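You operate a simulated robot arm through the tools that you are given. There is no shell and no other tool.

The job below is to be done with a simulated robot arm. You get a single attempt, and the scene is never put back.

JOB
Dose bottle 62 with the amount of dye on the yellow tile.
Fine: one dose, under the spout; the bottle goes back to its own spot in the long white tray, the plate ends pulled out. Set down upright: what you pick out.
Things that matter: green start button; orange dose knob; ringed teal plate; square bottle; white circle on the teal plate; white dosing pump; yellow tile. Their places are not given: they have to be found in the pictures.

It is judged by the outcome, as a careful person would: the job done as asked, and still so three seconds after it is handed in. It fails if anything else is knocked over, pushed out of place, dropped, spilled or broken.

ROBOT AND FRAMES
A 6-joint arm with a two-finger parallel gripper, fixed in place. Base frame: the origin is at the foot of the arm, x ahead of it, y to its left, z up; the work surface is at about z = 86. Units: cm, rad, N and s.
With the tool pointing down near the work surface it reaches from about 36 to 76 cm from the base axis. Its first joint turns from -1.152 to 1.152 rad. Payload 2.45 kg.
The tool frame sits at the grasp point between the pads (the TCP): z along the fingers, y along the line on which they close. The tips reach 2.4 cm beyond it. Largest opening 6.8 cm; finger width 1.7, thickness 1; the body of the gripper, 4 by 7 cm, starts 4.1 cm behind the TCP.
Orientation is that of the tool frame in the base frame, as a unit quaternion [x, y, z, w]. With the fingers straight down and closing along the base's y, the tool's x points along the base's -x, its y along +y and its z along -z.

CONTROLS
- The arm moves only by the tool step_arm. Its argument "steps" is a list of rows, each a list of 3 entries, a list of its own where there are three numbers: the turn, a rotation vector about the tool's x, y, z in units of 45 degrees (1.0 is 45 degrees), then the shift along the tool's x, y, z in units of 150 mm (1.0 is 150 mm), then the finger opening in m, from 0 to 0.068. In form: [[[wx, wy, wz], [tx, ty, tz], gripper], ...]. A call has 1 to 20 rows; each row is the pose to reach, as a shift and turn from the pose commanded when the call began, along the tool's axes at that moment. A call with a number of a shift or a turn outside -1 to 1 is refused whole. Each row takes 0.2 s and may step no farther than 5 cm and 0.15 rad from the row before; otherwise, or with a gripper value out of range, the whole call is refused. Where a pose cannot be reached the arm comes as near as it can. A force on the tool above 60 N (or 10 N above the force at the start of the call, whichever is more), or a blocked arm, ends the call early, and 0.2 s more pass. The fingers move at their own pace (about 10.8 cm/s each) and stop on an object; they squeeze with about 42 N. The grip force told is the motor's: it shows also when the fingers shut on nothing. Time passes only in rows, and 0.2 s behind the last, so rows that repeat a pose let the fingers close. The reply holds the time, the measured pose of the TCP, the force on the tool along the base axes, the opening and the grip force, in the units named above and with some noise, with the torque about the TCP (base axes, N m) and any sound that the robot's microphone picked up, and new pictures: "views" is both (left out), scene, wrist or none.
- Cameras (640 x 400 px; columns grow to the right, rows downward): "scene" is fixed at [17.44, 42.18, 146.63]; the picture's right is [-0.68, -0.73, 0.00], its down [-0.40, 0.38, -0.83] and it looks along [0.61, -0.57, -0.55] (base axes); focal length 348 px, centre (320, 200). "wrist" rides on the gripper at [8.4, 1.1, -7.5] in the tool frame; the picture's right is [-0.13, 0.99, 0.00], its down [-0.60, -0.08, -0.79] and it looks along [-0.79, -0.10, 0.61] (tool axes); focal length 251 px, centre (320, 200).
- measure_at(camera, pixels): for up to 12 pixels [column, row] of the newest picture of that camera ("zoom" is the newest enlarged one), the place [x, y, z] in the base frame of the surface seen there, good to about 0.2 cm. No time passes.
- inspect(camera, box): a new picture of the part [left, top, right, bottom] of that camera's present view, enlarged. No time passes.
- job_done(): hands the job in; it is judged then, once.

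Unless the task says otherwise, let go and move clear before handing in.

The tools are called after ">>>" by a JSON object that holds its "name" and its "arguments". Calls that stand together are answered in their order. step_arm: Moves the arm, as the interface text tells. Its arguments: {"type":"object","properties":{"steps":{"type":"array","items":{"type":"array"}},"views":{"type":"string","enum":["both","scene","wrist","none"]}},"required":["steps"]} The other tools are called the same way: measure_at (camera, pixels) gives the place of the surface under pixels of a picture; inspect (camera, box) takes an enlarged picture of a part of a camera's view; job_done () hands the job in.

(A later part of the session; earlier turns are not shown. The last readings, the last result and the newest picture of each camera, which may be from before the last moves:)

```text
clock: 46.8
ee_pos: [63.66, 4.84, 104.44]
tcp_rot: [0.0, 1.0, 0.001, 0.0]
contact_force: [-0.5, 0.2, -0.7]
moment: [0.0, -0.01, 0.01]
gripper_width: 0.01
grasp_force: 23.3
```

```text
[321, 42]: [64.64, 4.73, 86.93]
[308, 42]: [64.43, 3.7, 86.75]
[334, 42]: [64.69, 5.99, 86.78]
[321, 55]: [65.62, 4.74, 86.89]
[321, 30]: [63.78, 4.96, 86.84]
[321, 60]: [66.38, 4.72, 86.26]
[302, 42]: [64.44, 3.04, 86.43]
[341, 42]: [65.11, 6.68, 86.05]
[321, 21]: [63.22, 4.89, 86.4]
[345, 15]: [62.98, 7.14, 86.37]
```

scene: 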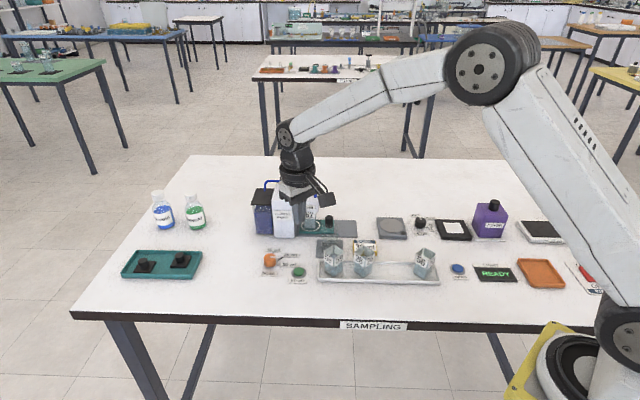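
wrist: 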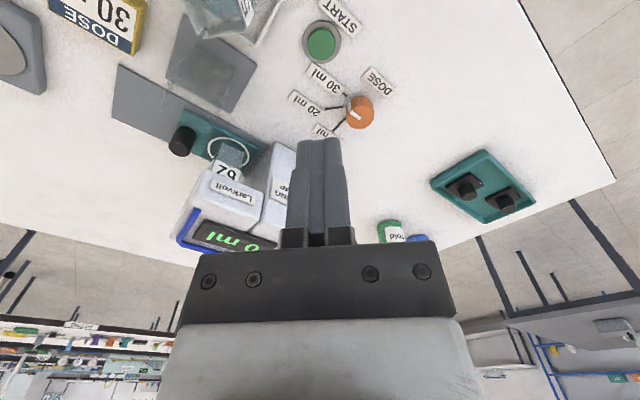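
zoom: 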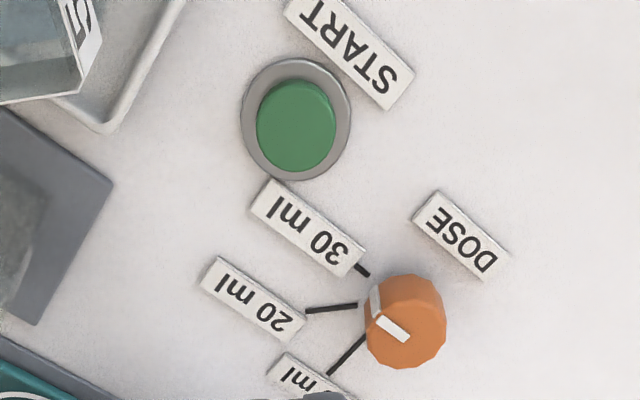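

Button centre about (64.8, 4.8), top z 86.9, bezel z 86.4. I'll line up and come down to about 1 cm above it with the fingers shut.

>>> {"name": "step_arm", "arguments": {"steps": [[[0, 0, 0], [-0.076, -0.003, 0.0], 0.0], [[0, 0, 0], [-0.076, -0.003, 0.3], 0.0], [[0, 0, 0], [-0.076, -0.003, 0.6], 0.0], [[0, 0, 0], [-0.076, -0.003, 0.8], 0.0], [[0, 0, 0], [-0.076, -0.003, 0.9], 0.0], [[0, 0, 0], [-0.076, -0.003, 0.94], 0.0], [[0, 0, 0], [-0.076, -0.003, 0.94], 0.0]], "views": "both"}}

>>> {"name": "inspect", "arguments": {"camera": "scene", "box": [260, 225, 340, 285]}}

```text
clock: 48.4
ee_pos: [64.99, 4.51, 90.52]
tcp_rot: [0.0, 1.0, 0.001, 0.0]
contact_force: [0.0, 0.6, -0.8]
moment: [0.02, -0.01, -0.01]
gripper_width: 0.0
grasp_force: 23.3
```

scene: 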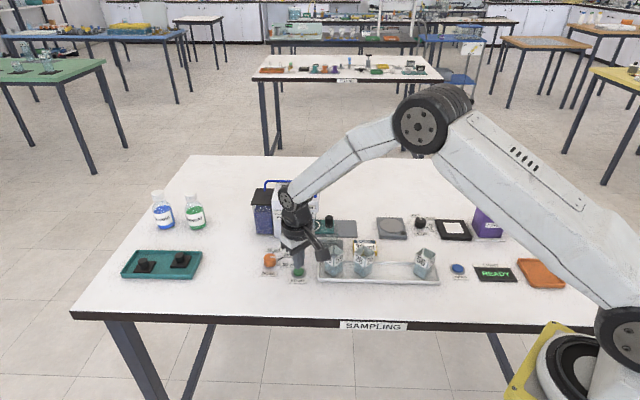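
wrist: 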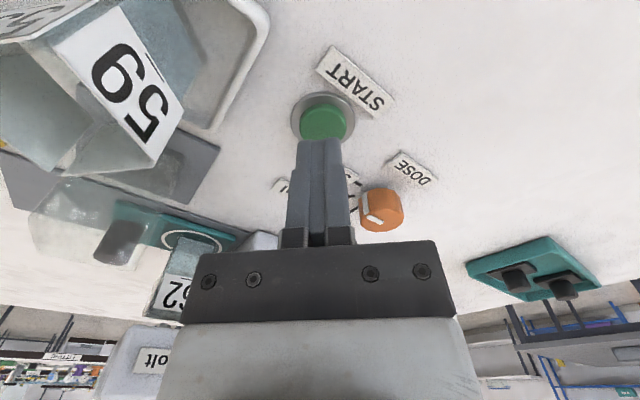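

```text
6.67 times, centred on (300, 255) of scene
```

zoom: 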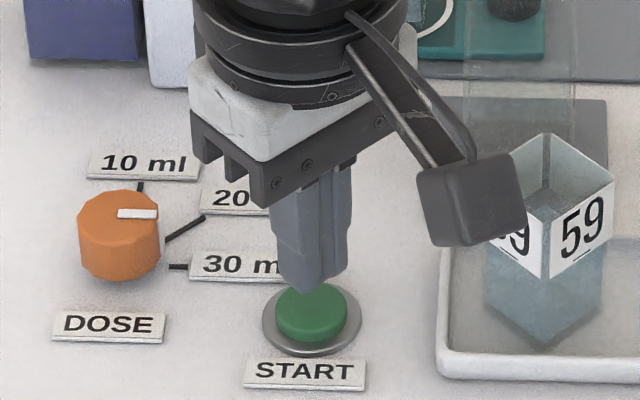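

The closed fingertips hang right over the green button. I'll press down gently in 1 mm rows, checking force and sound.

>>> {"name": "step_arm", "arguments": {"steps": [[[0, 0, 0], [0, 0.004, 0.04], 0.0], [[0, 0, 0], [0, 0.004, 0.06], 0.0], [[0, 0, 0], [0, 0.004, 0.07], 0.0], [[0, 0, 0], [0, 0.004, 0.077], 0.0], [[0, 0, 0], [0, 0.004, 0.084], 0.0]], "views": "scene"}}

>>> {"name": "inspect", "arguments": {"camera": "scene", "box": [260, 175, 340, 285]}}

```text
clock: 49.6
ee_pos: [64.92, 4.79, 89.14]
tcp_rot: [0.0, 1.0, -0.001, -0.002]
contact_force: [1.1, 0.1, -0.9]
moment: [0.01, 0.01, 0.03]
gripper_width: 0.0
grasp_force: 23.5
```

scene: 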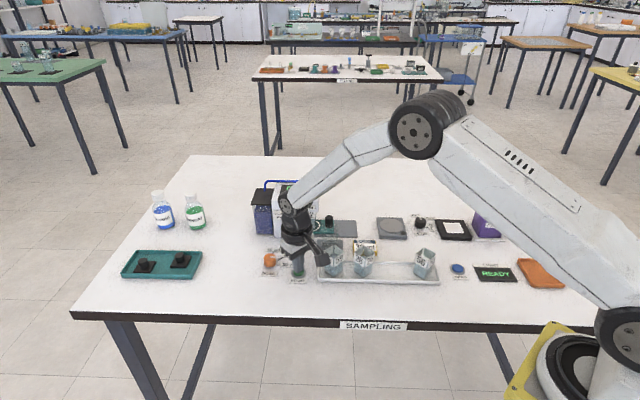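

```text
3.64 times, centred on (300, 230) of scene
```

zoom: 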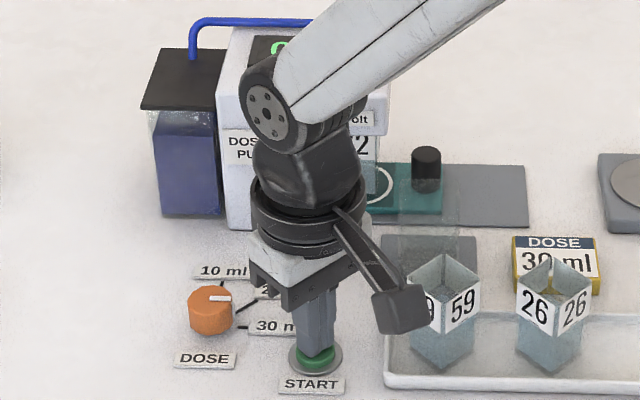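

No force yet with the tips near z 86.8; the button is just being met. I'll continue down a further 2–3 mm.

>>> {"name": "step_arm", "arguments": {"steps": [[[0, 0, 0], [0, 0, 0.006], 0.0], [[0, 0, 0], [0, 0, 0.012], 0.0], [[0, 0, 0], [0, 0, 0.012], 0.0]], "views": "none"}}

```text
clock: 50.4
ee_pos: [64.87, 4.7, 88.98]
tcp_rot: [-0.001, 1.0, 0.001, 0.0]
contact_force: [1.2, 0.4, 1.6]
moment: [0.0, -0.01, -0.05]
gripper_width: 0.0
grasp_force: 23.7
heard: click
```

A click was heard — the pump has been started once. I'll lift straight off and watch the dose run.

>>> {"name": "step_arm", "arguments": {"steps": [[[0, 0, 0], [0, 0, -0.1], 0.0], [[0, 0, 0], [0, 0, -0.4], 0.0], [[0, 0, 0], [0, 0, -0.7], 0.0], [[0, 0, 0], [0, 0, -1.0], 0.0], [[0, 0, 0], [0, 0, -1.0], 0.0]], "views": "both"}}

>>> {"name": "inspect", "arguments": {"camera": "scene", "box": [240, 170, 360, 285]}}

>>> {"name": "inspect", "arguments": {"camera": "wrist", "box": [130, 80, 330, 260]}}

```text
clock: 51.6
ee_pos: [64.7, 4.8, 103.91]
tcp_rot: [-0.001, 1.0, 0.0, -0.001]
contact_force: [0.1, 0.6, 0.1]
moment: [-0.01, -0.01, -0.03]
gripper_width: 0.01
grasp_force: 23.6
```

scene: 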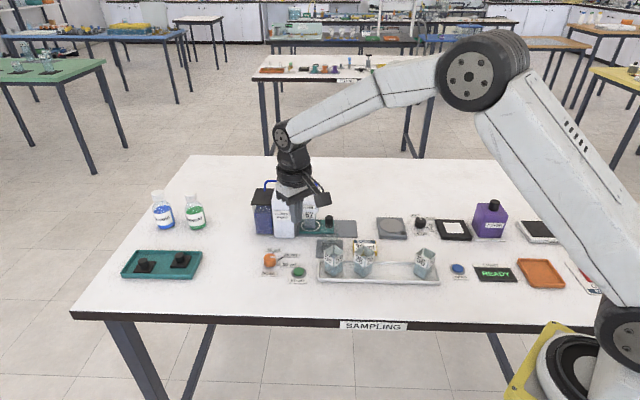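
wrist: 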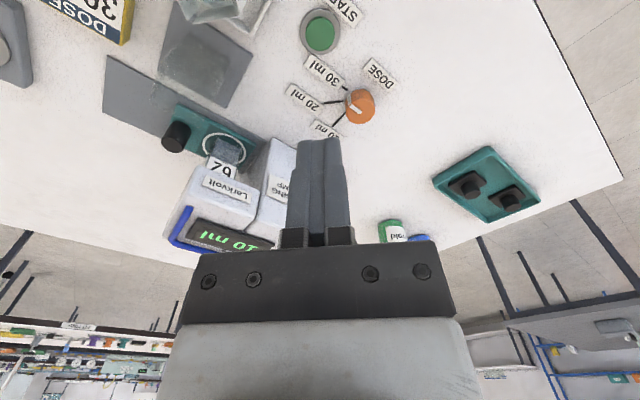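

```text
3.48 times, centred on (300, 228) of scene
```

zoom: 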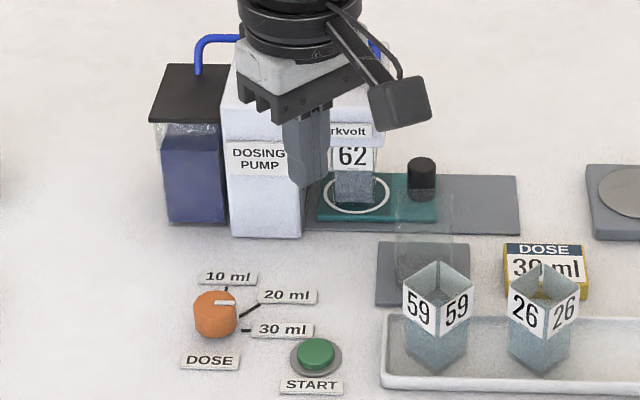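

```text
2.22 times, centred on (230, 170) of wrist
```

zoom: 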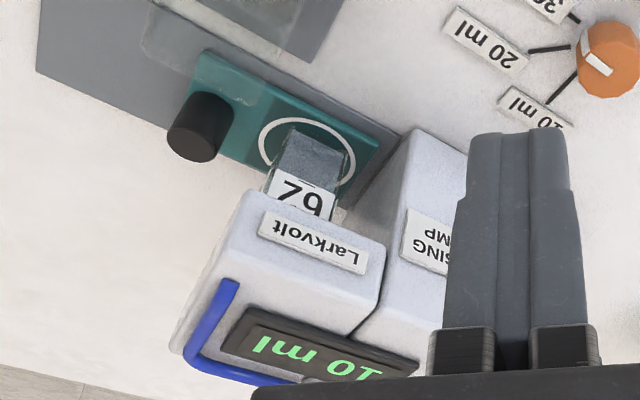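

The display is counting (now 10 ml). While it runs I'll move back along the high route towards the handle side, which also clears the view.

>>> {"name": "step_arm", "arguments": {"steps": [[[0, 0, 0], [0.02, -0.1, 0], 0.0], [[0, 0, 0], [0.035, -0.3, 0], 0.01], [[0, 0, 0], [0.05, -0.5, 0], 0.02], [[0, 0, 0], [0.06, -0.65, 0], 0.03], [[0, 0, 0], [0.07, -0.75, 0], 0.04], [[0, 0, 0], [0.07, -0.75, 0], 0.04]], "views": "scene"}}

>>> {"name": "inspect", "arguments": {"camera": "scene", "box": [240, 170, 360, 260]}}

```text
clock: 53.0
ee_pos: [63.78, -6.53, 104.18]
tcp_rot: [0.0, 1.0, 0.0, 0.0]
contact_force: [0.3, -0.1, -0.7]
moment: [0.0, -0.03, 0.0]
gripper_width: 3.99
grasp_force: 0.0
```

scene: 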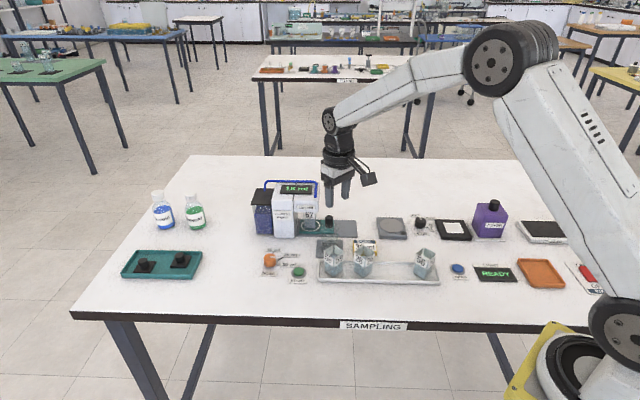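

```text
4.44 times, centred on (300, 215) of scene
```

zoom: 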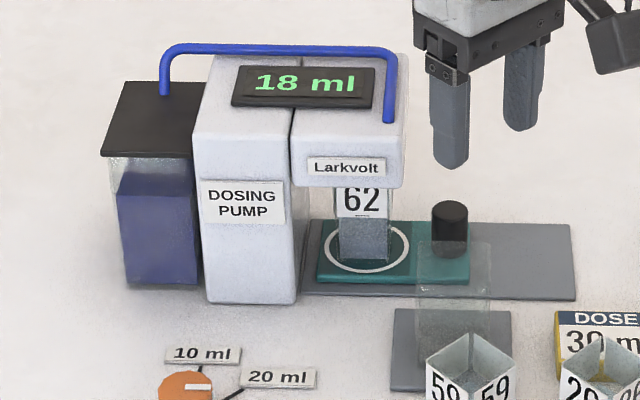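

18 ml and still counting. I'll carry on to the spot behind the handle, turning the gripper 45° again, while it finishes.

>>> {"name": "step_arm", "arguments": {"steps": [[[0, 0, -0.167], [-0.028, -0.13, 0], 0.04], [[0, 0, -0.333], [-0.056, -0.265, 0], 0.04], [[0, 0, -0.5], [-0.084, -0.4, 0], 0.04], [[0, 0, -0.667], [-0.111, -0.53, 0], 0.04], [[0, 0, -0.833], [-0.139, -0.66, 0], 0.04], [[0, 0, -1.0], [-0.167, -0.795, 0], 0.04], [[0, 0, -1.0], [-0.167, -0.795, 0], 0.04], [[0, 0, -1.0], [-0.167, -0.795, 0], 0.04], [[0, 0, -1.0], [-0.167, -0.795, 0], 0.04], [[0, 0, -1.0], [-0.167, -0.795, 0], 0.04], [[0, 0, -1.0], [-0.167, -0.795, 0], 0.04], [[0, 0, -1.0], [-0.167, -0.795, 0], 0.04]], "views": "both"}}

>>> {"name": "inspect", "arguments": {"camera": "scene", "box": [240, 170, 360, 260]}}

```text
clock: 55.6
ee_pos: [66.4, -18.48, 104.18]
tcp_rot: [-0.383, 0.924, 0.0, -0.002]
contact_force: [-0.2, 0.2, -0.1]
moment: [0.02, -0.01, 0.03]
gripper_width: 4.01
grasp_force: 0.1
```

scene: 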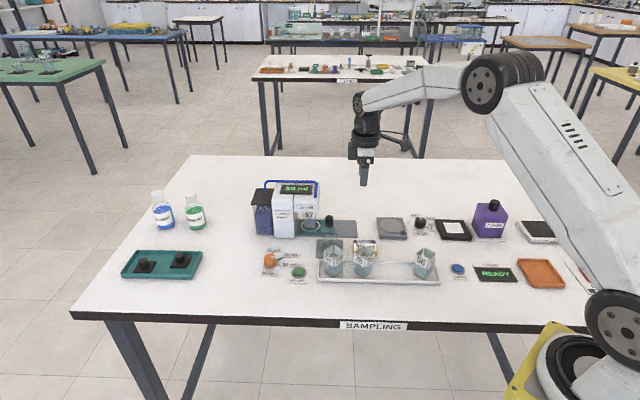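
wrist: 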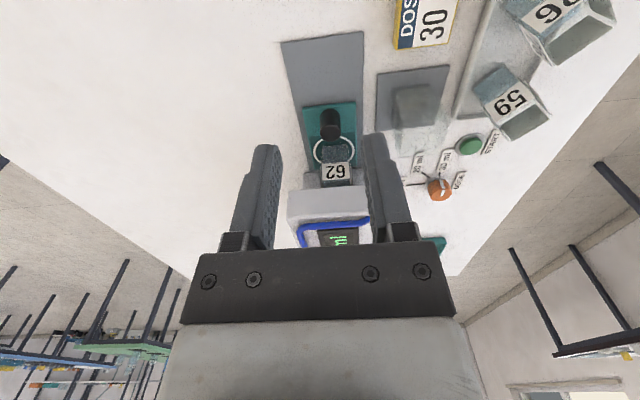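

```text
4.44 times, centred on (300, 215) of scene
```

zoom: 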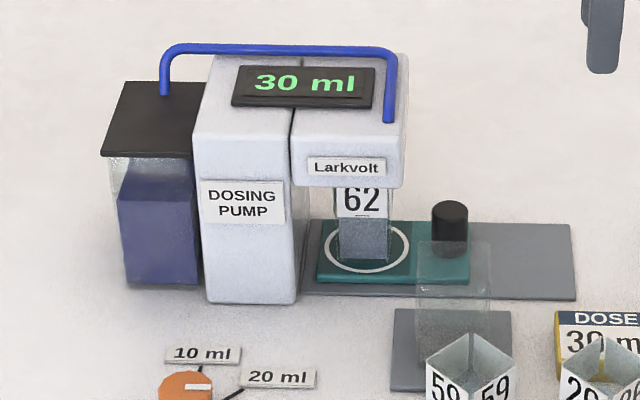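

The display shows 30 ml. I'll measure the handle's present place before leaning in to pull the plate out.

>>> {"name": "inspect", "arguments": {"camera": "wrist", "box": [270, 80, 400, 250]}}

>>> {"name": "measure_at", "arguments": {"camera": "wrist", "pixels": [[331, 128], [322, 128], [340, 128], [331, 135], [331, 121], [331, 116]]}}

```text
2.35 times, centred on (335, 165) of wrist
```

zoom: 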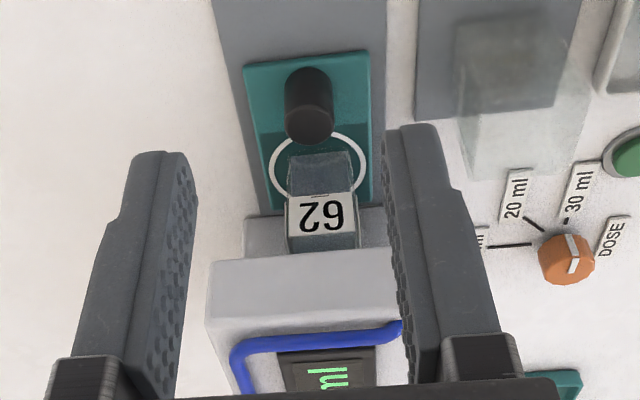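

```text
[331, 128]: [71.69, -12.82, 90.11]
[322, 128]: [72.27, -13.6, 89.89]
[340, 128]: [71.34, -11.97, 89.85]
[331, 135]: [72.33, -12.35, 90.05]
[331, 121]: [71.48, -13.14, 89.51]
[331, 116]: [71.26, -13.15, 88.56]
```

Handle centre is at about s=42.15, t=59.87, as expected. I'll lean the gripper back 30° again and come to the stand-off point behind and above it.

>>> {"name": "step_arm", "arguments": {"steps": [[[0, -0.134, 0], [-0.04, 0, 0.09], 0.04], [[0, -0.268, 0], [-0.09, 0, 0.19], 0.04], [[0, -0.402, 0], [-0.15, 0, 0.3], 0.04], [[0, -0.536, 0], [-0.21, 0, 0.41], 0.04], [[0, -0.667, 0], [-0.263, 0.004, 0.513], 0.04], [[0, -0.667, 0], [-0.263, 0.004, 0.513], 0.04]], "views": "both"}}

>>> {"name": "inspect", "arguments": {"camera": "scene", "box": [240, 160, 400, 260]}}

```text
clock: 57.0
ee_pos: [69.13, -15.59, 96.34]
tcp_rot: [-0.37, 0.892, 0.099, 0.24]
contact_force: [0.5, 0.4, -0.8]
moment: [0.01, 0.02, 0.01]
gripper_width: 3.99
grasp_force: 0.1
```

scene: 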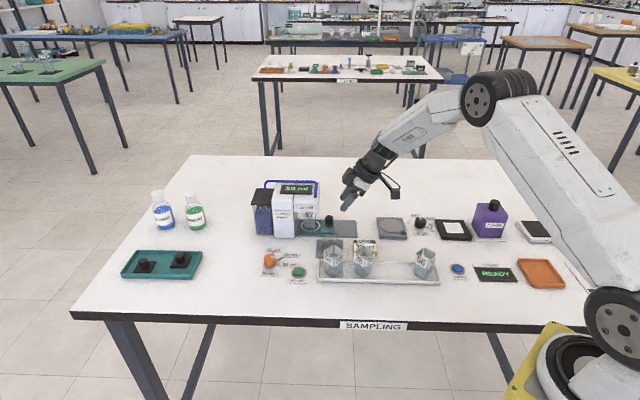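
wrist: 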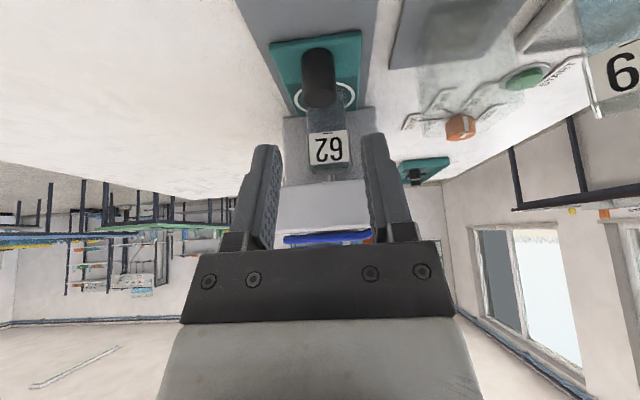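

```text
4.00 times, centred on (320, 210) of scene
```

zoom: 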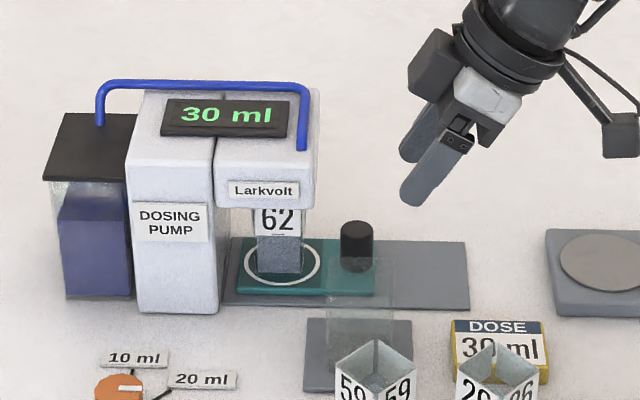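

Still 30 ml, bottle standing. The gripper is lined up with the handle (wrist 318,80). I'll slide in along the tool axis.

>>> {"name": "step_arm", "arguments": {"steps": [[[0, 0, 0], [0, 0, 0.12], 0.04], [[0, 0, 0], [0, 0, 0.24], 0.04], [[0, 0, 0], [0, 0, 0.34], 0.04], [[0, 0, 0], [0, 0, 0.4], 0.04], [[0, 0, 0], [0, 0, 0.45], 0.04], [[0, 0, 0], [0, 0, 0.485], 0.04], [[0, 0, 0], [0, 0, 0.485], 0.04]], "views": "both"}}

>>> {"name": "inspect", "arguments": {"camera": "scene", "box": [280, 185, 370, 245]}}

```text
clock: 58.6
ee_pos: [71.76, -12.98, 90.03]
tcp_rot: [-0.37, 0.892, 0.099, 0.239]
contact_force: [0.3, 1.3, -0.7]
moment: [0.03, 0.0, 0.0]
gripper_width: 3.99
grasp_force: 0.1
```

scene: 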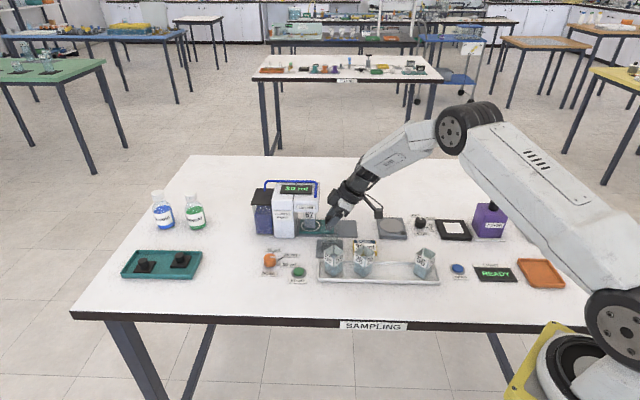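
wrist: 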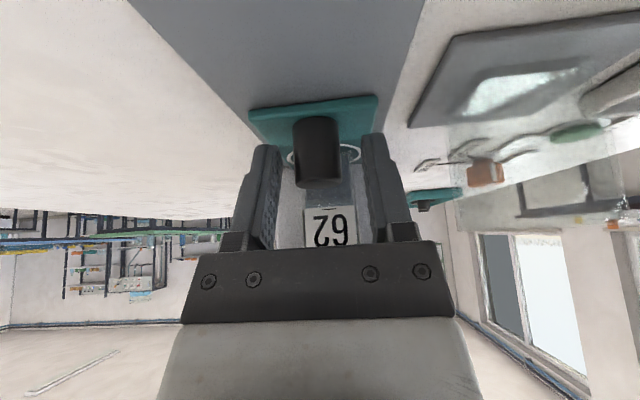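

```text
6.67 times, centred on (325, 215) of scene
```

zoom: 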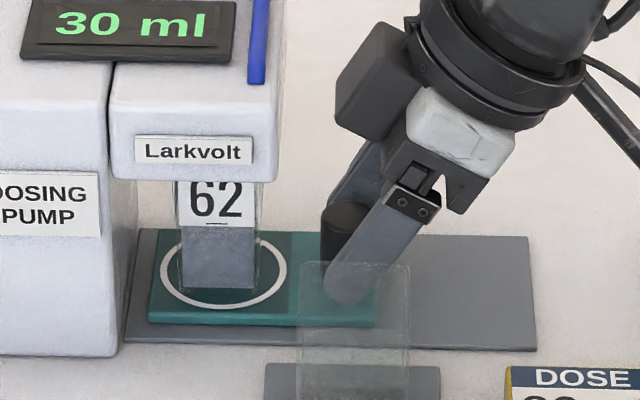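

The handle is between the fingers again and the bottle's lower part now shows darker dye. I'll close on the handle, gently.

>>> {"name": "step_arm", "arguments": {"steps": [[[0, 0, 0], [0, 0, 0], 0.03], [[0, 0, 0], [0, 0, 0], 0.025], [[0, 0, 0], [0, 0, 0], 0.021], [[0, 0, 0], [0, 0, 0], 0.018], [[0, 0, 0], [0, 0, 0], 0.015], [[0, 0, 0], [0, 0, 0], 0.015]], "views": "wrist"}}

```text
clock: 60.0
ee_pos: [71.77, -13.06, 90.03]
tcp_rot: [-0.37, 0.892, 0.098, 0.24]
contact_force: [7.3, -8.5, -2.3]
moment: [-0.08, 0.09, -0.1]
gripper_width: 2.3
grasp_force: 5.2
```

wrist: 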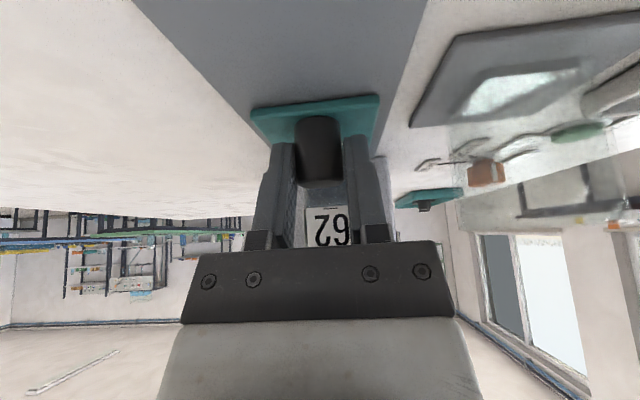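

One finger touches first (8 N sideways). I'll shift 1 mm that way and let the grip finish.

>>> {"name": "step_arm", "arguments": {"steps": [[[0, 0, 0], [0, -0.007, 0], 0.015], [[0, 0, 0], [0, -0.007, 0], 0.015], [[0, 0, 0], [0, -0.007, 0], 0.015]], "views": "none"}}

```text
clock: 60.8
ee_pos: [71.79, -13.18, 90.04]
tcp_rot: [-0.37, 0.893, 0.098, 0.238]
contact_force: [-1.1, -4.5, 6.2]
moment: [-0.09, 0.35, 0.03]
gripper_width: 2.18
grasp_force: 38.8
```

Firm grip (38.8 N), low side force. I'll pull the plate out smoothly, first 5.8 cm with gentle ramps so the dye doesn't slosh.

>>> {"name": "step_arm", "arguments": {"steps": [[[0, 0, 0], [0.0058, 0, -0.0033], 0.015], [[0, 0, 0], [0.0173, 0, -0.01], 0.015], [[0, 0, 0], [0.0346, 0, -0.02], 0.015], [[0, 0, 0], [0.0577, 0, -0.0333], 0.015], [[0, 0, 0], [0.0837, 0, -0.0483], 0.015], [[0, 0, 0], [0.1126, 0, -0.065], 0.015], [[0, 0, 0], [0.1415, 0, -0.0817], 0.015], [[0, 0, 0], [0.1703, 0, -0.0983], 0.015], [[0, 0, 0], [0.1992, 0, -0.115], 0.015], [[0, 0, 0], [0.228, 0, -0.1317], 0.015], [[0, 0, 0], [0.2569, 0, -0.1483], 0.015], [[0, 0, 0], [0.2829, 0, -0.1633], 0.015], [[0, 0, 0], [0.306, 0, -0.1767], 0.015], [[0, 0, 0], [0.3233, 0, -0.1867], 0.015], [[0, 0, 0], [0.3348, 0, -0.1933], 0.015], [[0, 0, 0], [0.3348, 0, -0.1933], 0.015]], "views": "both"}}

>>> {"name": "inspect", "arguments": {"camera": "scene", "box": [270, 170, 400, 250]}}

```text
clock: 64.2
ee_pos: [67.66, -17.16, 90.05]
tcp_rot: [-0.369, 0.892, 0.1, 0.239]
contact_force: [0.2, 0.2, 9.0]
moment: [-0.45, 0.7, 0.05]
gripper_width: 2.22
grasp_force: 38.9
```

scene: 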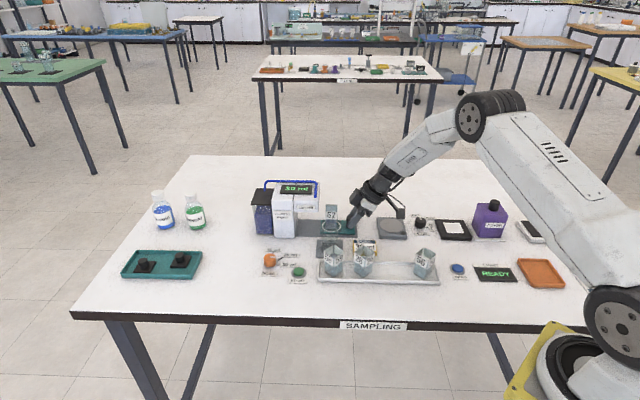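
wrist: 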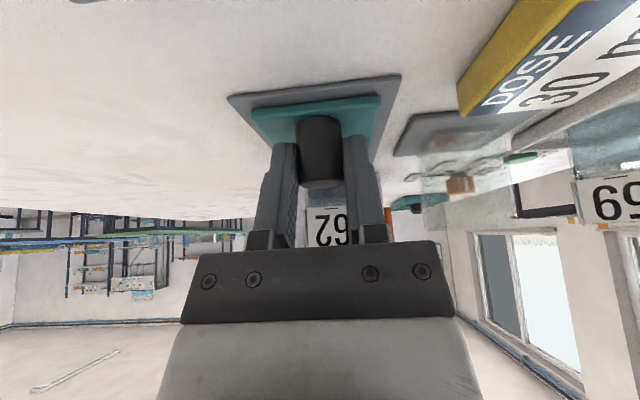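

```text
4.92 times, centred on (335, 210) of scene
```

zoom: 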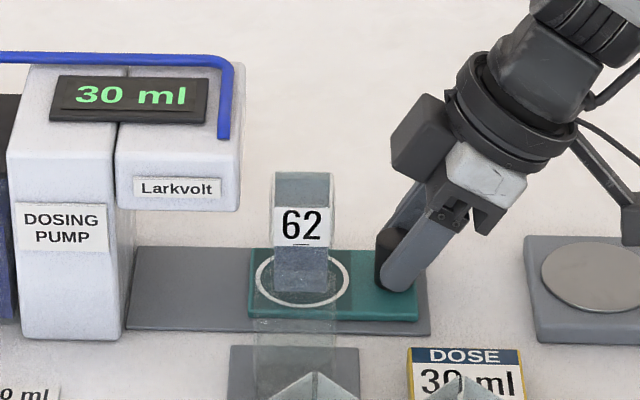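

Sliding well, 62 upright. I'll pull out another 3.0 cm with soft ramps.

>>> {"name": "step_arm", "arguments": {"steps": [[[0, 0, 0], [0.0058, 0, -0.0033], 0.015], [[0, 0, 0], [0.0202, 0, -0.0117], 0.015], [[0, 0, 0], [0.0433, 0, -0.025], 0.015], [[0, 0, 0], [0.0722, 0, -0.0417], 0.015], [[0, 0, 0], [0.101, 0, -0.0583], 0.015], [[0, 0, 0], [0.127, 0, -0.0733], 0.015], [[0, 0, 0], [0.1501, 0, -0.0867], 0.015], [[0, 0, 0], [0.1645, 0, -0.095], 0.015], [[0, 0, 0], [0.1732, 0, -0.1], 0.015], [[0, 0, 0], [0.1732, 0, -0.1], 0.015]], "views": "scene"}}

>>> {"name": "inspect", "arguments": {"camera": "scene", "box": [270, 170, 400, 250]}}

```text
clock: 66.4
ee_pos: [65.43, -19.32, 89.91]
tcp_rot: [-0.369, 0.892, 0.099, 0.239]
contact_force: [-3.6, 3.1, 0.9]
moment: [0.37, -0.26, -0.01]
gripper_width: 2.17
grasp_force: 38.2
```

scene: 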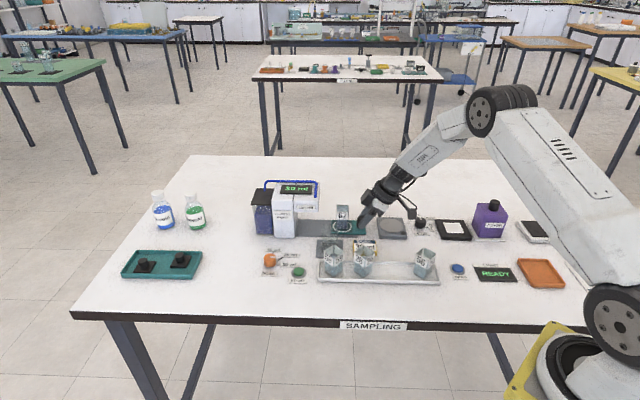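

```text
4.92 times, centred on (335, 210) of scene
```

zoom: 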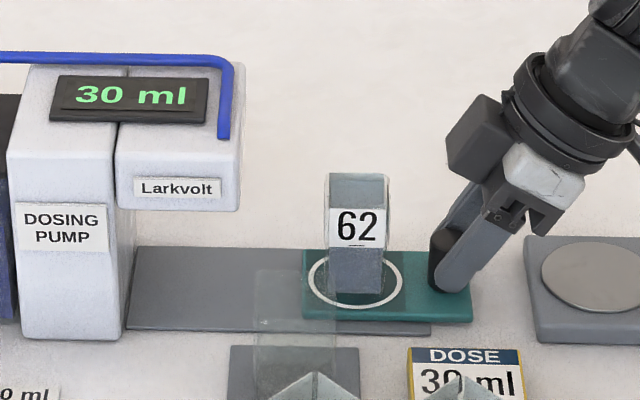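

The plate is back about where it began (s≈32.6). I'll pull a few mm more, slowly, to be sure it is against its outer stop.

>>> {"name": "step_arm", "arguments": {"steps": [[[0, 0, 0], [0.0058, 0, -0.0033], 0.015], [[0, 0, 0], [0.0115, 0, -0.0067], 0.015], [[0, 0, 0], [0.0173, 0, -0.01], 0.015], [[0, 0, 0], [0.0173, 0, -0.01], 0.015]], "views": "scene"}}

>>> {"name": "inspect", "arguments": {"camera": "scene", "box": [325, 200, 373, 242]}}

```text
clock: 67.4
ee_pos: [65.38, -19.53, 89.93]
tcp_rot: [-0.37, 0.892, 0.098, 0.24]
contact_force: [8.2, 7.0, -0.1]
moment: [-0.48, 0.86, -0.11]
gripper_width: 2.2
grasp_force: 38.7
```

scene: 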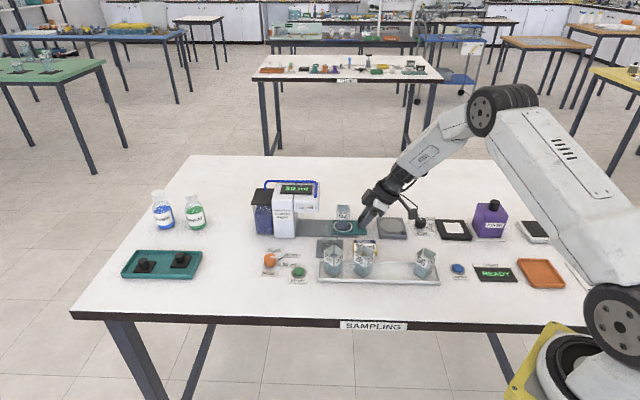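

```text
9.52 times, centred on (349, 221) of scene
```

zoom: 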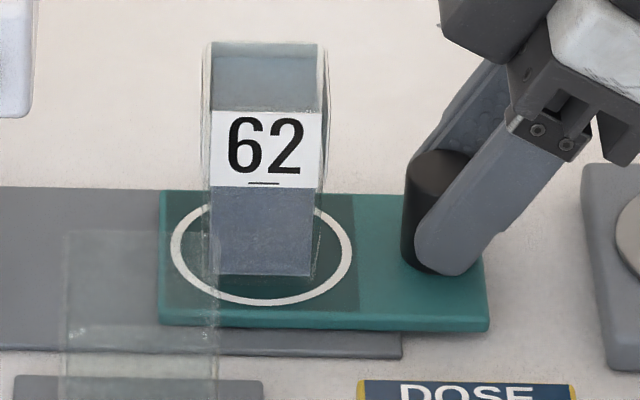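

The pull force rose to 11 N, so the plate is at its outer stop, in its first position (left edge again at px 332). I'll ease off, open, and back out along the tool axis.

>>> {"name": "step_arm", "arguments": {"steps": [[[0, 0, 0], [-0.01, 0, 0.006], 0.015], [[0, 0, 0], [-0.01, 0, 0.006], 0.022], [[0, 0, 0], [-0.01, 0, 0.006], 0.03], [[0, 0, 0], [-0.01, 0, 0.006], 0.04], [[0, 0, 0], [-0.01, 0, -0.06], 0.04], [[0, 0, 0], [-0.01, 0, -0.2], 0.04], [[0, 0, 0], [-0.01, 0, -0.4], 0.04], [[0, 0, 0], [-0.01, 0, -0.6], 0.04], [[0, 0, 0], [-0.01, 0, -0.6], 0.04]], "views": "both"}}

>>> {"name": "inspect", "arguments": {"camera": "scene", "box": [325, 200, 373, 242]}}

```text
clock: 69.4
ee_pos: [62.1, -22.52, 98.06]
tcp_rot: [-0.369, 0.892, 0.099, 0.24]
contact_force: [-0.1, -0.1, 0.8]
moment: [0.03, 0.01, 0.01]
gripper_width: 3.98
grasp_force: 0.0
```

scene: 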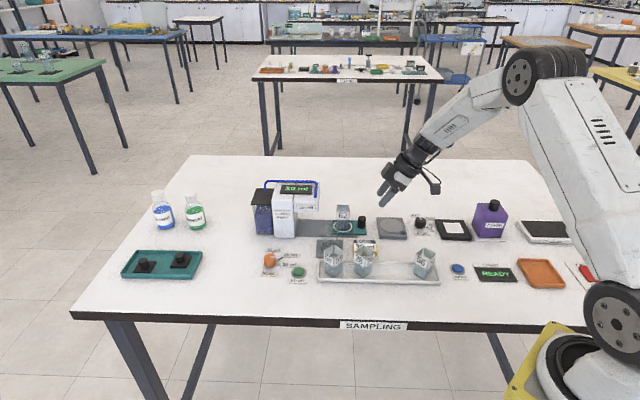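
wrist: 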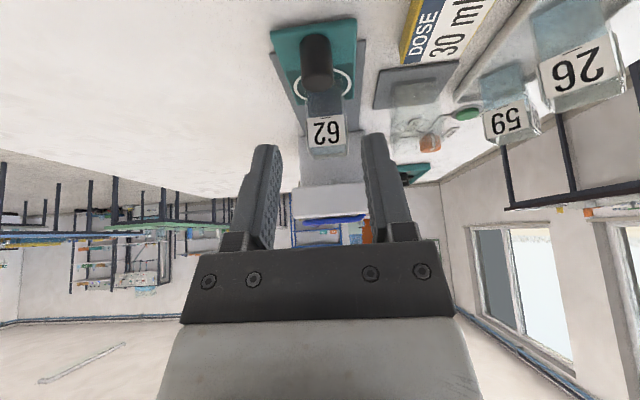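

```text
9.52 times, centred on (349, 221) of scene
```

zoom: 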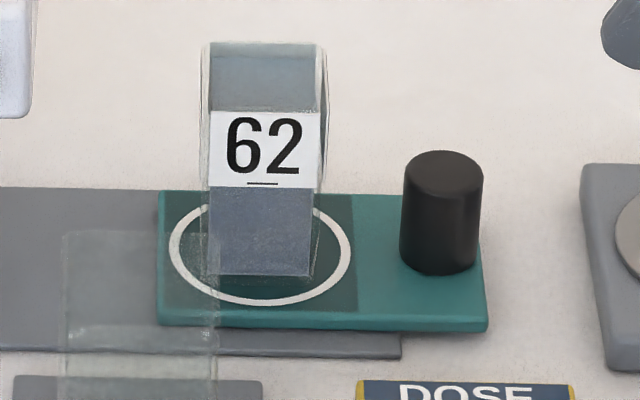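

Plate and bottle are left standing cleanly. Now I'll straighten the gripper and rise, to fetch bottle 62.

>>> {"name": "step_arm", "arguments": {"steps": [[[0, 0.134, 0], [-0.04, 0, -0.07], 0.045], [[0, 0.268, 0], [-0.08, 0, -0.14], 0.047], [[0, 0.402, 0], [-0.12, 0, -0.21], 0.047], [[0, 0.536, 0], [-0.16, 0, -0.28], 0.047], [[0, 0.667, 0], [-0.2, 0, -0.346], 0.047], [[0, 0.667, 0], [-0.2, 0, -0.346], 0.047]], "views": "wrist"}}

```text
clock: 70.8
ee_pos: [62.31, -22.72, 103.83]
tcp_rot: [-0.382, 0.924, 0.0, -0.001]
contact_force: [-0.6, -0.6, 0.5]
moment: [0.03, 0.03, -0.02]
gripper_width: 4.72
grasp_force: 0.1
```

wrist: 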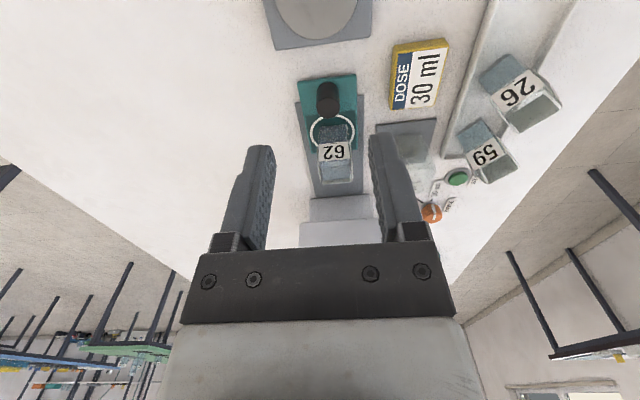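

I'll move forward along the rail to above the bottle, at height 103.8.

>>> {"name": "step_arm", "arguments": {"steps": [[[0, 0, 0], [-0.12, 0.0, 0], 0.05], [[0, 0, 0], [-0.3, 0.005, 0], 0.05], [[0, 0, 0], [-0.48, 0.01, 0], 0.05], [[0, 0, 0], [-0.6, 0.01, 0], 0.05], [[0, 0, 0], [-0.62, 0.01, 0], 0.05], [[0, 0, 0], [-0.62, 0.01, 0], 0.05]], "views": "wrist"}}

>>> {"name": "inspect", "arguments": {"camera": "wrist", "box": [270, 0, 380, 130]}}

```text
clock: 72.2
ee_pos: [68.73, -15.93, 103.87]
tcp_rot: [-0.383, 0.924, 0.0, -0.001]
contact_force: [-0.5, 0.1, 0.8]
moment: [-0.01, 0.0, 0.01]
gripper_width: 5.0
grasp_force: 0.0
```

wrist: 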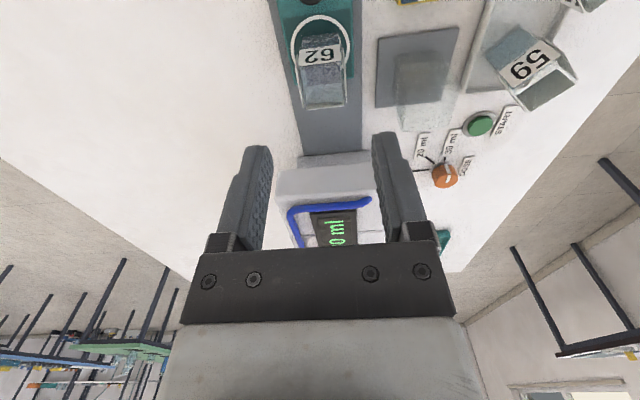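

```text
3.08 times, centred on (325, 65) of wrist
```

zoom: 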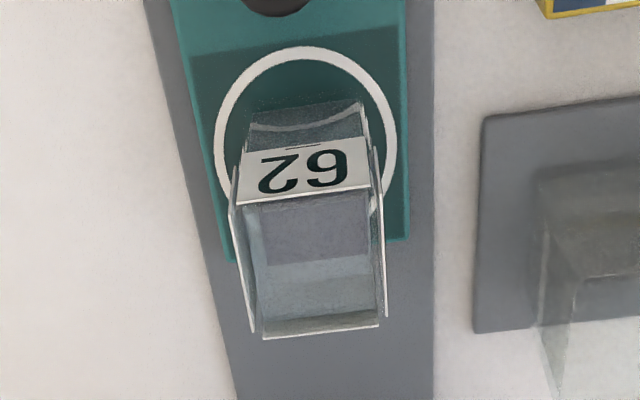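

The rim of 62 is clear in this zoom. I'll measure it to centre the grip.

>>> {"name": "measure_at", "arguments": {"camera": "zoom", "pixels": [[240, 203], [305, 197], [369, 191], [264, 336], [376, 325], [320, 330], [247, 300], [385, 290], [310, 170]]}}

```text
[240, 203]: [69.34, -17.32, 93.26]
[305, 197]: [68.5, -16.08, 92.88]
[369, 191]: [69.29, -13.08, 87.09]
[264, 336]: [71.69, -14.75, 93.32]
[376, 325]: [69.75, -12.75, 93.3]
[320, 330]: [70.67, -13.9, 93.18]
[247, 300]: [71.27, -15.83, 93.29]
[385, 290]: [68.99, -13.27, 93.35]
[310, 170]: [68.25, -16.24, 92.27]
```

The bottle's centre is at s=38.5, t=59.88, rim z 93.3, same as when I set it down. I'll line up and come straight down over it, fingers at 5 cm.

>>> {"name": "step_arm", "arguments": {"steps": [[[0, 0, 0], [-0.075, 0, 0], 0.05], [[0, 0, 0], [-0.075, 0, 0.2], 0.05], [[0, 0, 0], [-0.075, 0, 0.4], 0.05], [[0, 0, 0], [-0.075, 0, 0.48], 0.05], [[0, 0, 0], [-0.075, 0, 0.48], 0.05]], "views": "both"}}

>>> {"name": "inspect", "arguments": {"camera": "scene", "box": [310, 185, 380, 240]}}

```text
clock: 73.4
ee_pos: [69.28, -15.04, 96.5]
tcp_rot: [-0.382, 0.924, -0.001, -0.001]
contact_force: [1.1, 0.8, 0.1]
moment: [-0.01, 0.02, 0.03]
gripper_width: 4.99
grasp_force: 0.1
```

scene: 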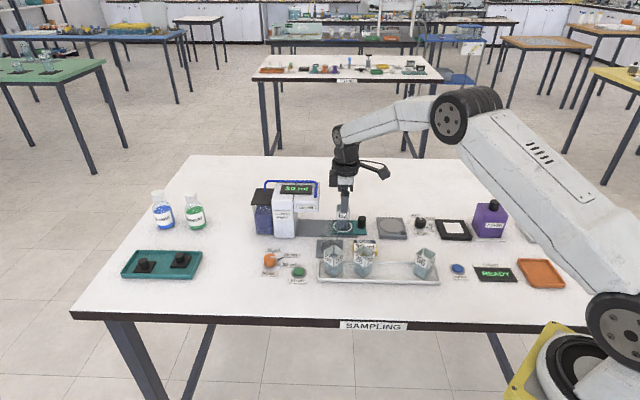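
wrist: 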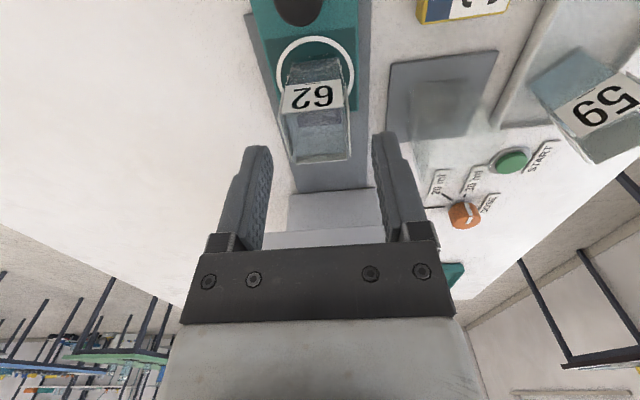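

```text
7.27 times, centred on (345, 212) of scene
```

zoom: 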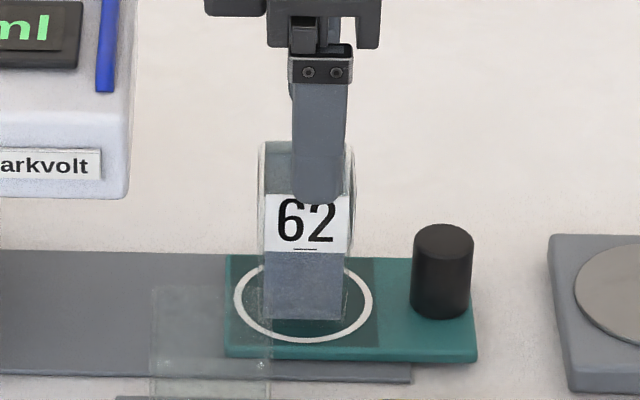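

Compared with my first grip, the gripper is about 1 mm off in both directions; I'll correct that and go down to the grip height.

>>> {"name": "step_arm", "arguments": {"steps": [[[0, 0, 0], [-0.009, -0.008, 0.02], 0.05], [[0, 0, 0], [-0.009, -0.008, 0.1], 0.05], [[0, 0, 0], [-0.009, -0.008, 0.18], 0.05], [[0, 0, 0], [-0.009, -0.008, 0.26], 0.05], [[0, 0, 0], [-0.009, -0.008, 0.318], 0.05], [[0, 0, 0], [-0.009, -0.008, 0.318], 0.05]], "views": "both"}}

>>> {"name": "inspect", "arguments": {"camera": "scene", "box": [320, 205, 370, 245]}}

```text
clock: 74.8
ee_pos: [69.64, -15.13, 91.83]
tcp_rot: [-0.383, 0.924, 0.0, 0.0]
contact_force: [-0.3, 0.2, 0.0]
moment: [0.01, 0.05, -0.02]
gripper_width: 5.0
grasp_force: 0.0
```

scene: 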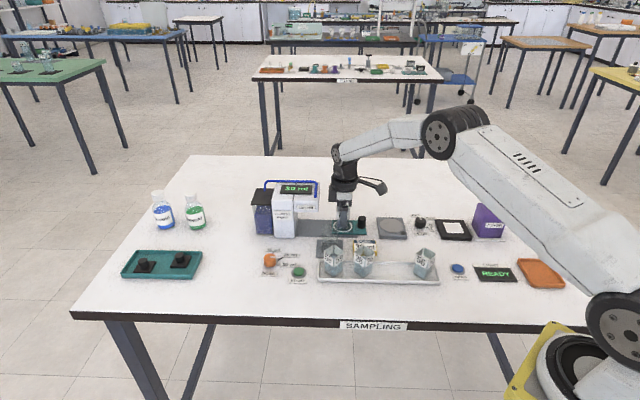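
wrist: 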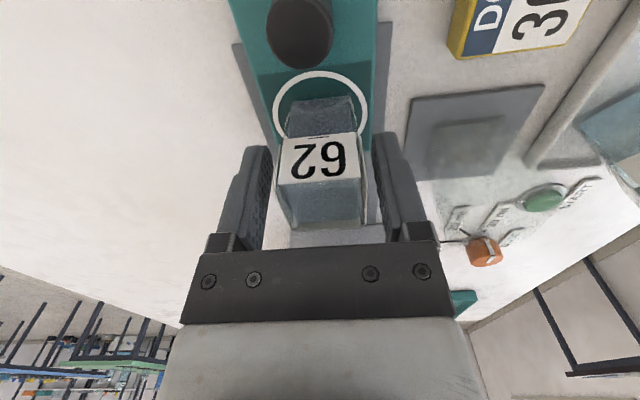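

```text
10.00 times, centred on (345, 225) of scene
```

zoom: 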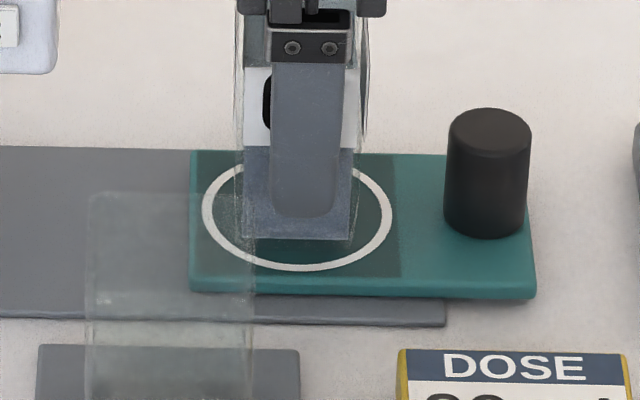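

The grip height matches the first grip; I'll shift 1 mm back so the fingers sit on the bottle exactly as before, then close.

>>> {"name": "step_arm", "arguments": {"steps": [[[0, 0, 0], [0.006, 0, 0], 0.05], [[0, 0, 0], [0.006, 0, 0], 0.042], [[0, 0, 0], [0.006, 0, 0], 0.037], [[0, 0, 0], [0.006, 0, 0], 0.032], [[0, 0, 0], [0.006, 0, 0], 0.03], [[0, 0, 0], [0.006, 0, 0], 0.03]], "views": "wrist"}}

```text
clock: 76.2
ee_pos: [69.59, -15.09, 91.84]
tcp_rot: [-0.382, 0.924, 0.0, -0.001]
contact_force: [0.6, 0.4, 0.7]
moment: [-0.01, -0.02, -0.02]
gripper_width: 3.31
grasp_force: 41.8
```

wrist: 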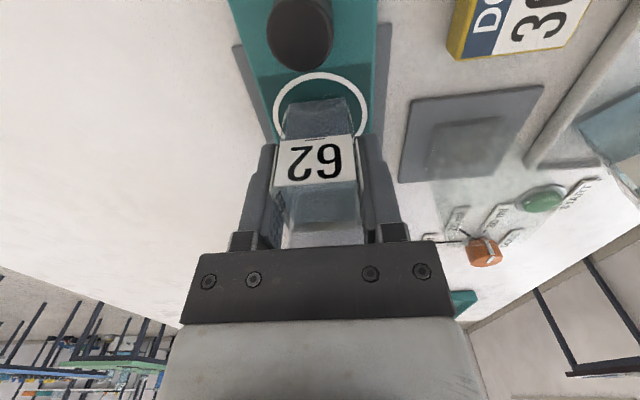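

Held firmly at 3.31 cm as before. I'll lift straight up gently, with the dye in it.

>>> {"name": "step_arm", "arguments": {"steps": [[[0, 0, 0], [0, 0, -0.015], 0.03], [[0, 0, 0], [0, 0, -0.05], 0.03], [[0, 0, 0], [0, 0, -0.11], 0.03], [[0, 0, 0], [0, 0, -0.19], 0.03], [[0, 0, 0], [0, 0, -0.28], 0.03], [[0, 0, 0], [0, 0, -0.37], 0.03], [[0, 0, 0], [0, 0, -0.46], 0.03], [[0, 0, 0], [0, 0, -0.55], 0.03], [[0, 0, 0], [0, 0, -0.63], 0.03], [[0, 0, 0], [0, 0, -0.7], 0.03], [[0, 0, 0], [0, 0, -0.74], 0.03], [[0, 0, 0], [0, 0, -0.76], 0.03], [[0, 0, 0], [0, 0, -0.76], 0.03]], "views": "both"}}

>>> {"name": "inspect", "arguments": {"camera": "scene", "box": [300, 160, 390, 245]}}

```text
clock: 79.0
ee_pos: [69.75, -15.36, 103.26]
tcp_rot: [-0.382, 0.924, 0.0, -0.001]
contact_force: [0.1, -0.4, 1.1]
moment: [0.02, -0.01, 0.01]
gripper_width: 3.33
grasp_force: 42.3
```

scene: 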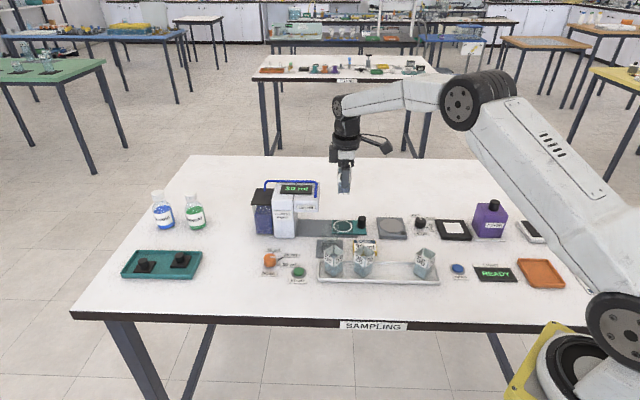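
wrist: 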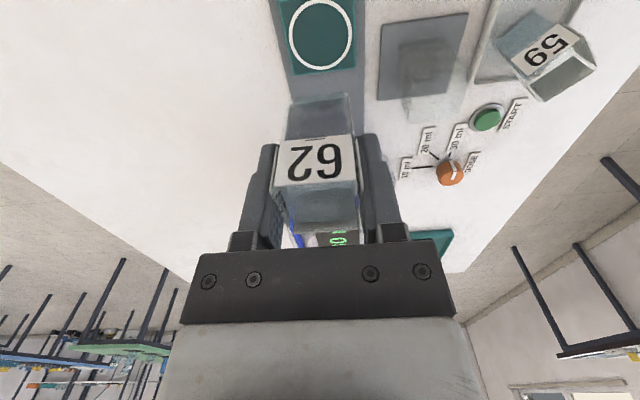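

```text
4.71 times, centred on (345, 202) of scene
```

zoom: 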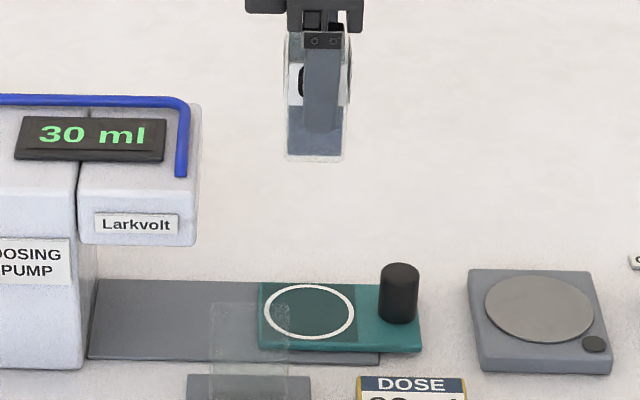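

No spill on the plate. I'll turn the gripper back square and start moving towards the tray, keeping the bottle level.

>>> {"name": "step_arm", "arguments": {"steps": [[[0, 0, 0.06], [0.01, 0.015, 0], 0.03], [[0, 0, 0.18], [0.03, 0.045, 0], 0.03], [[0, 0, 0.32], [0.06, 0.09, 0], 0.03], [[0, 0, 0.46], [0.095, 0.14, 0], 0.03], [[0, 0, 0.6], [0.13, 0.19, 0], 0.03], [[0, 0, 0.74], [0.16, 0.235, 0], 0.03], [[0, 0, 0.87], [0.185, 0.27, 0], 0.03], [[0, 0, 0.96], [0.198, 0.29, 0], 0.03], [[0, 0, 1.0], [0.203, 0.297, 0], 0.03], [[0, 0, 1.0], [0.203, 0.297, 0], 0.03]], "views": "none"}}

>>> {"name": "step_arm", "arguments": {"steps": [[[0, 0, 0], [0.02, 0.004, 0], 0.03], [[0, 0, 0], [0.07, 0.013, 0], 0.03], [[0, 0, 0], [0.15, 0.028, 0], 0.03], [[0, 0, 0], [0.26, 0.049, 0], 0.03], [[0, 0, 0], [0.38, 0.072, 0], 0.03], [[0, 0, 0], [0.5, 0.094, 0], 0.03], [[0, 0, 0], [0.62, 0.117, 0], 0.03], [[0, 0, 0], [0.74, 0.14, 0], 0.03], [[0, 0, 0], [0.85, 0.16, 0], 0.03], [[0, 0, 0], [0.93, 0.176, 0], 0.03], [[0, 0, 0], [0.98, 0.185, 0], 0.03], [[0, 0, 0], [0.995, 0.188, 0], 0.03], [[0, 0, 0], [0.995, 0.188, 0], 0.03], [[0, 0, 0], [0.995, 0.188, 0], 0.03]], "views": "both"}}

```text
clock: 81.2
ee_pos: [64.3, -14.25, 103.31]
tcp_rot: [0.001, 1.0, 0.0, 0.0]
contact_force: [-0.1, -0.1, -1.3]
moment: [-0.04, -0.01, 0.0]
gripper_width: 3.33
grasp_force: 42.1
```

```text
clock: 84.2
ee_pos: [49.51, -11.39, 103.2]
tcp_rot: [0.0, 1.0, 0.0, -0.001]
contact_force: [-0.1, -0.4, 0.4]
moment: [-0.01, 0.01, 0.02]
gripper_width: 3.34
grasp_force: 41.8
```

scene: 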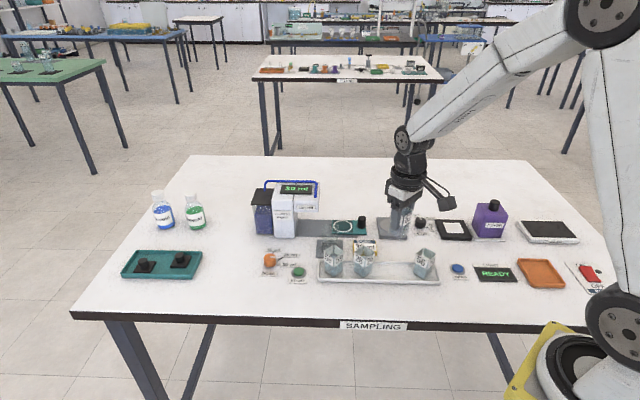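
wrist: 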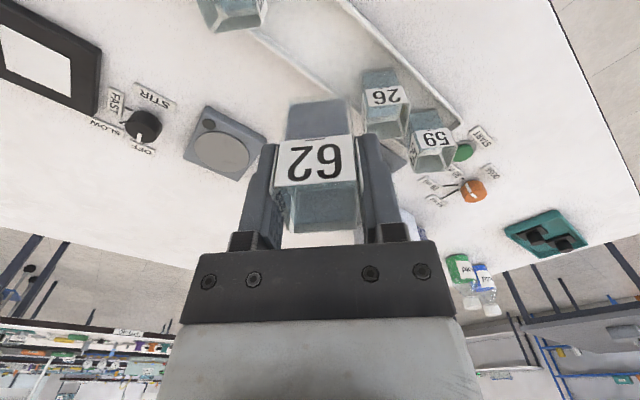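

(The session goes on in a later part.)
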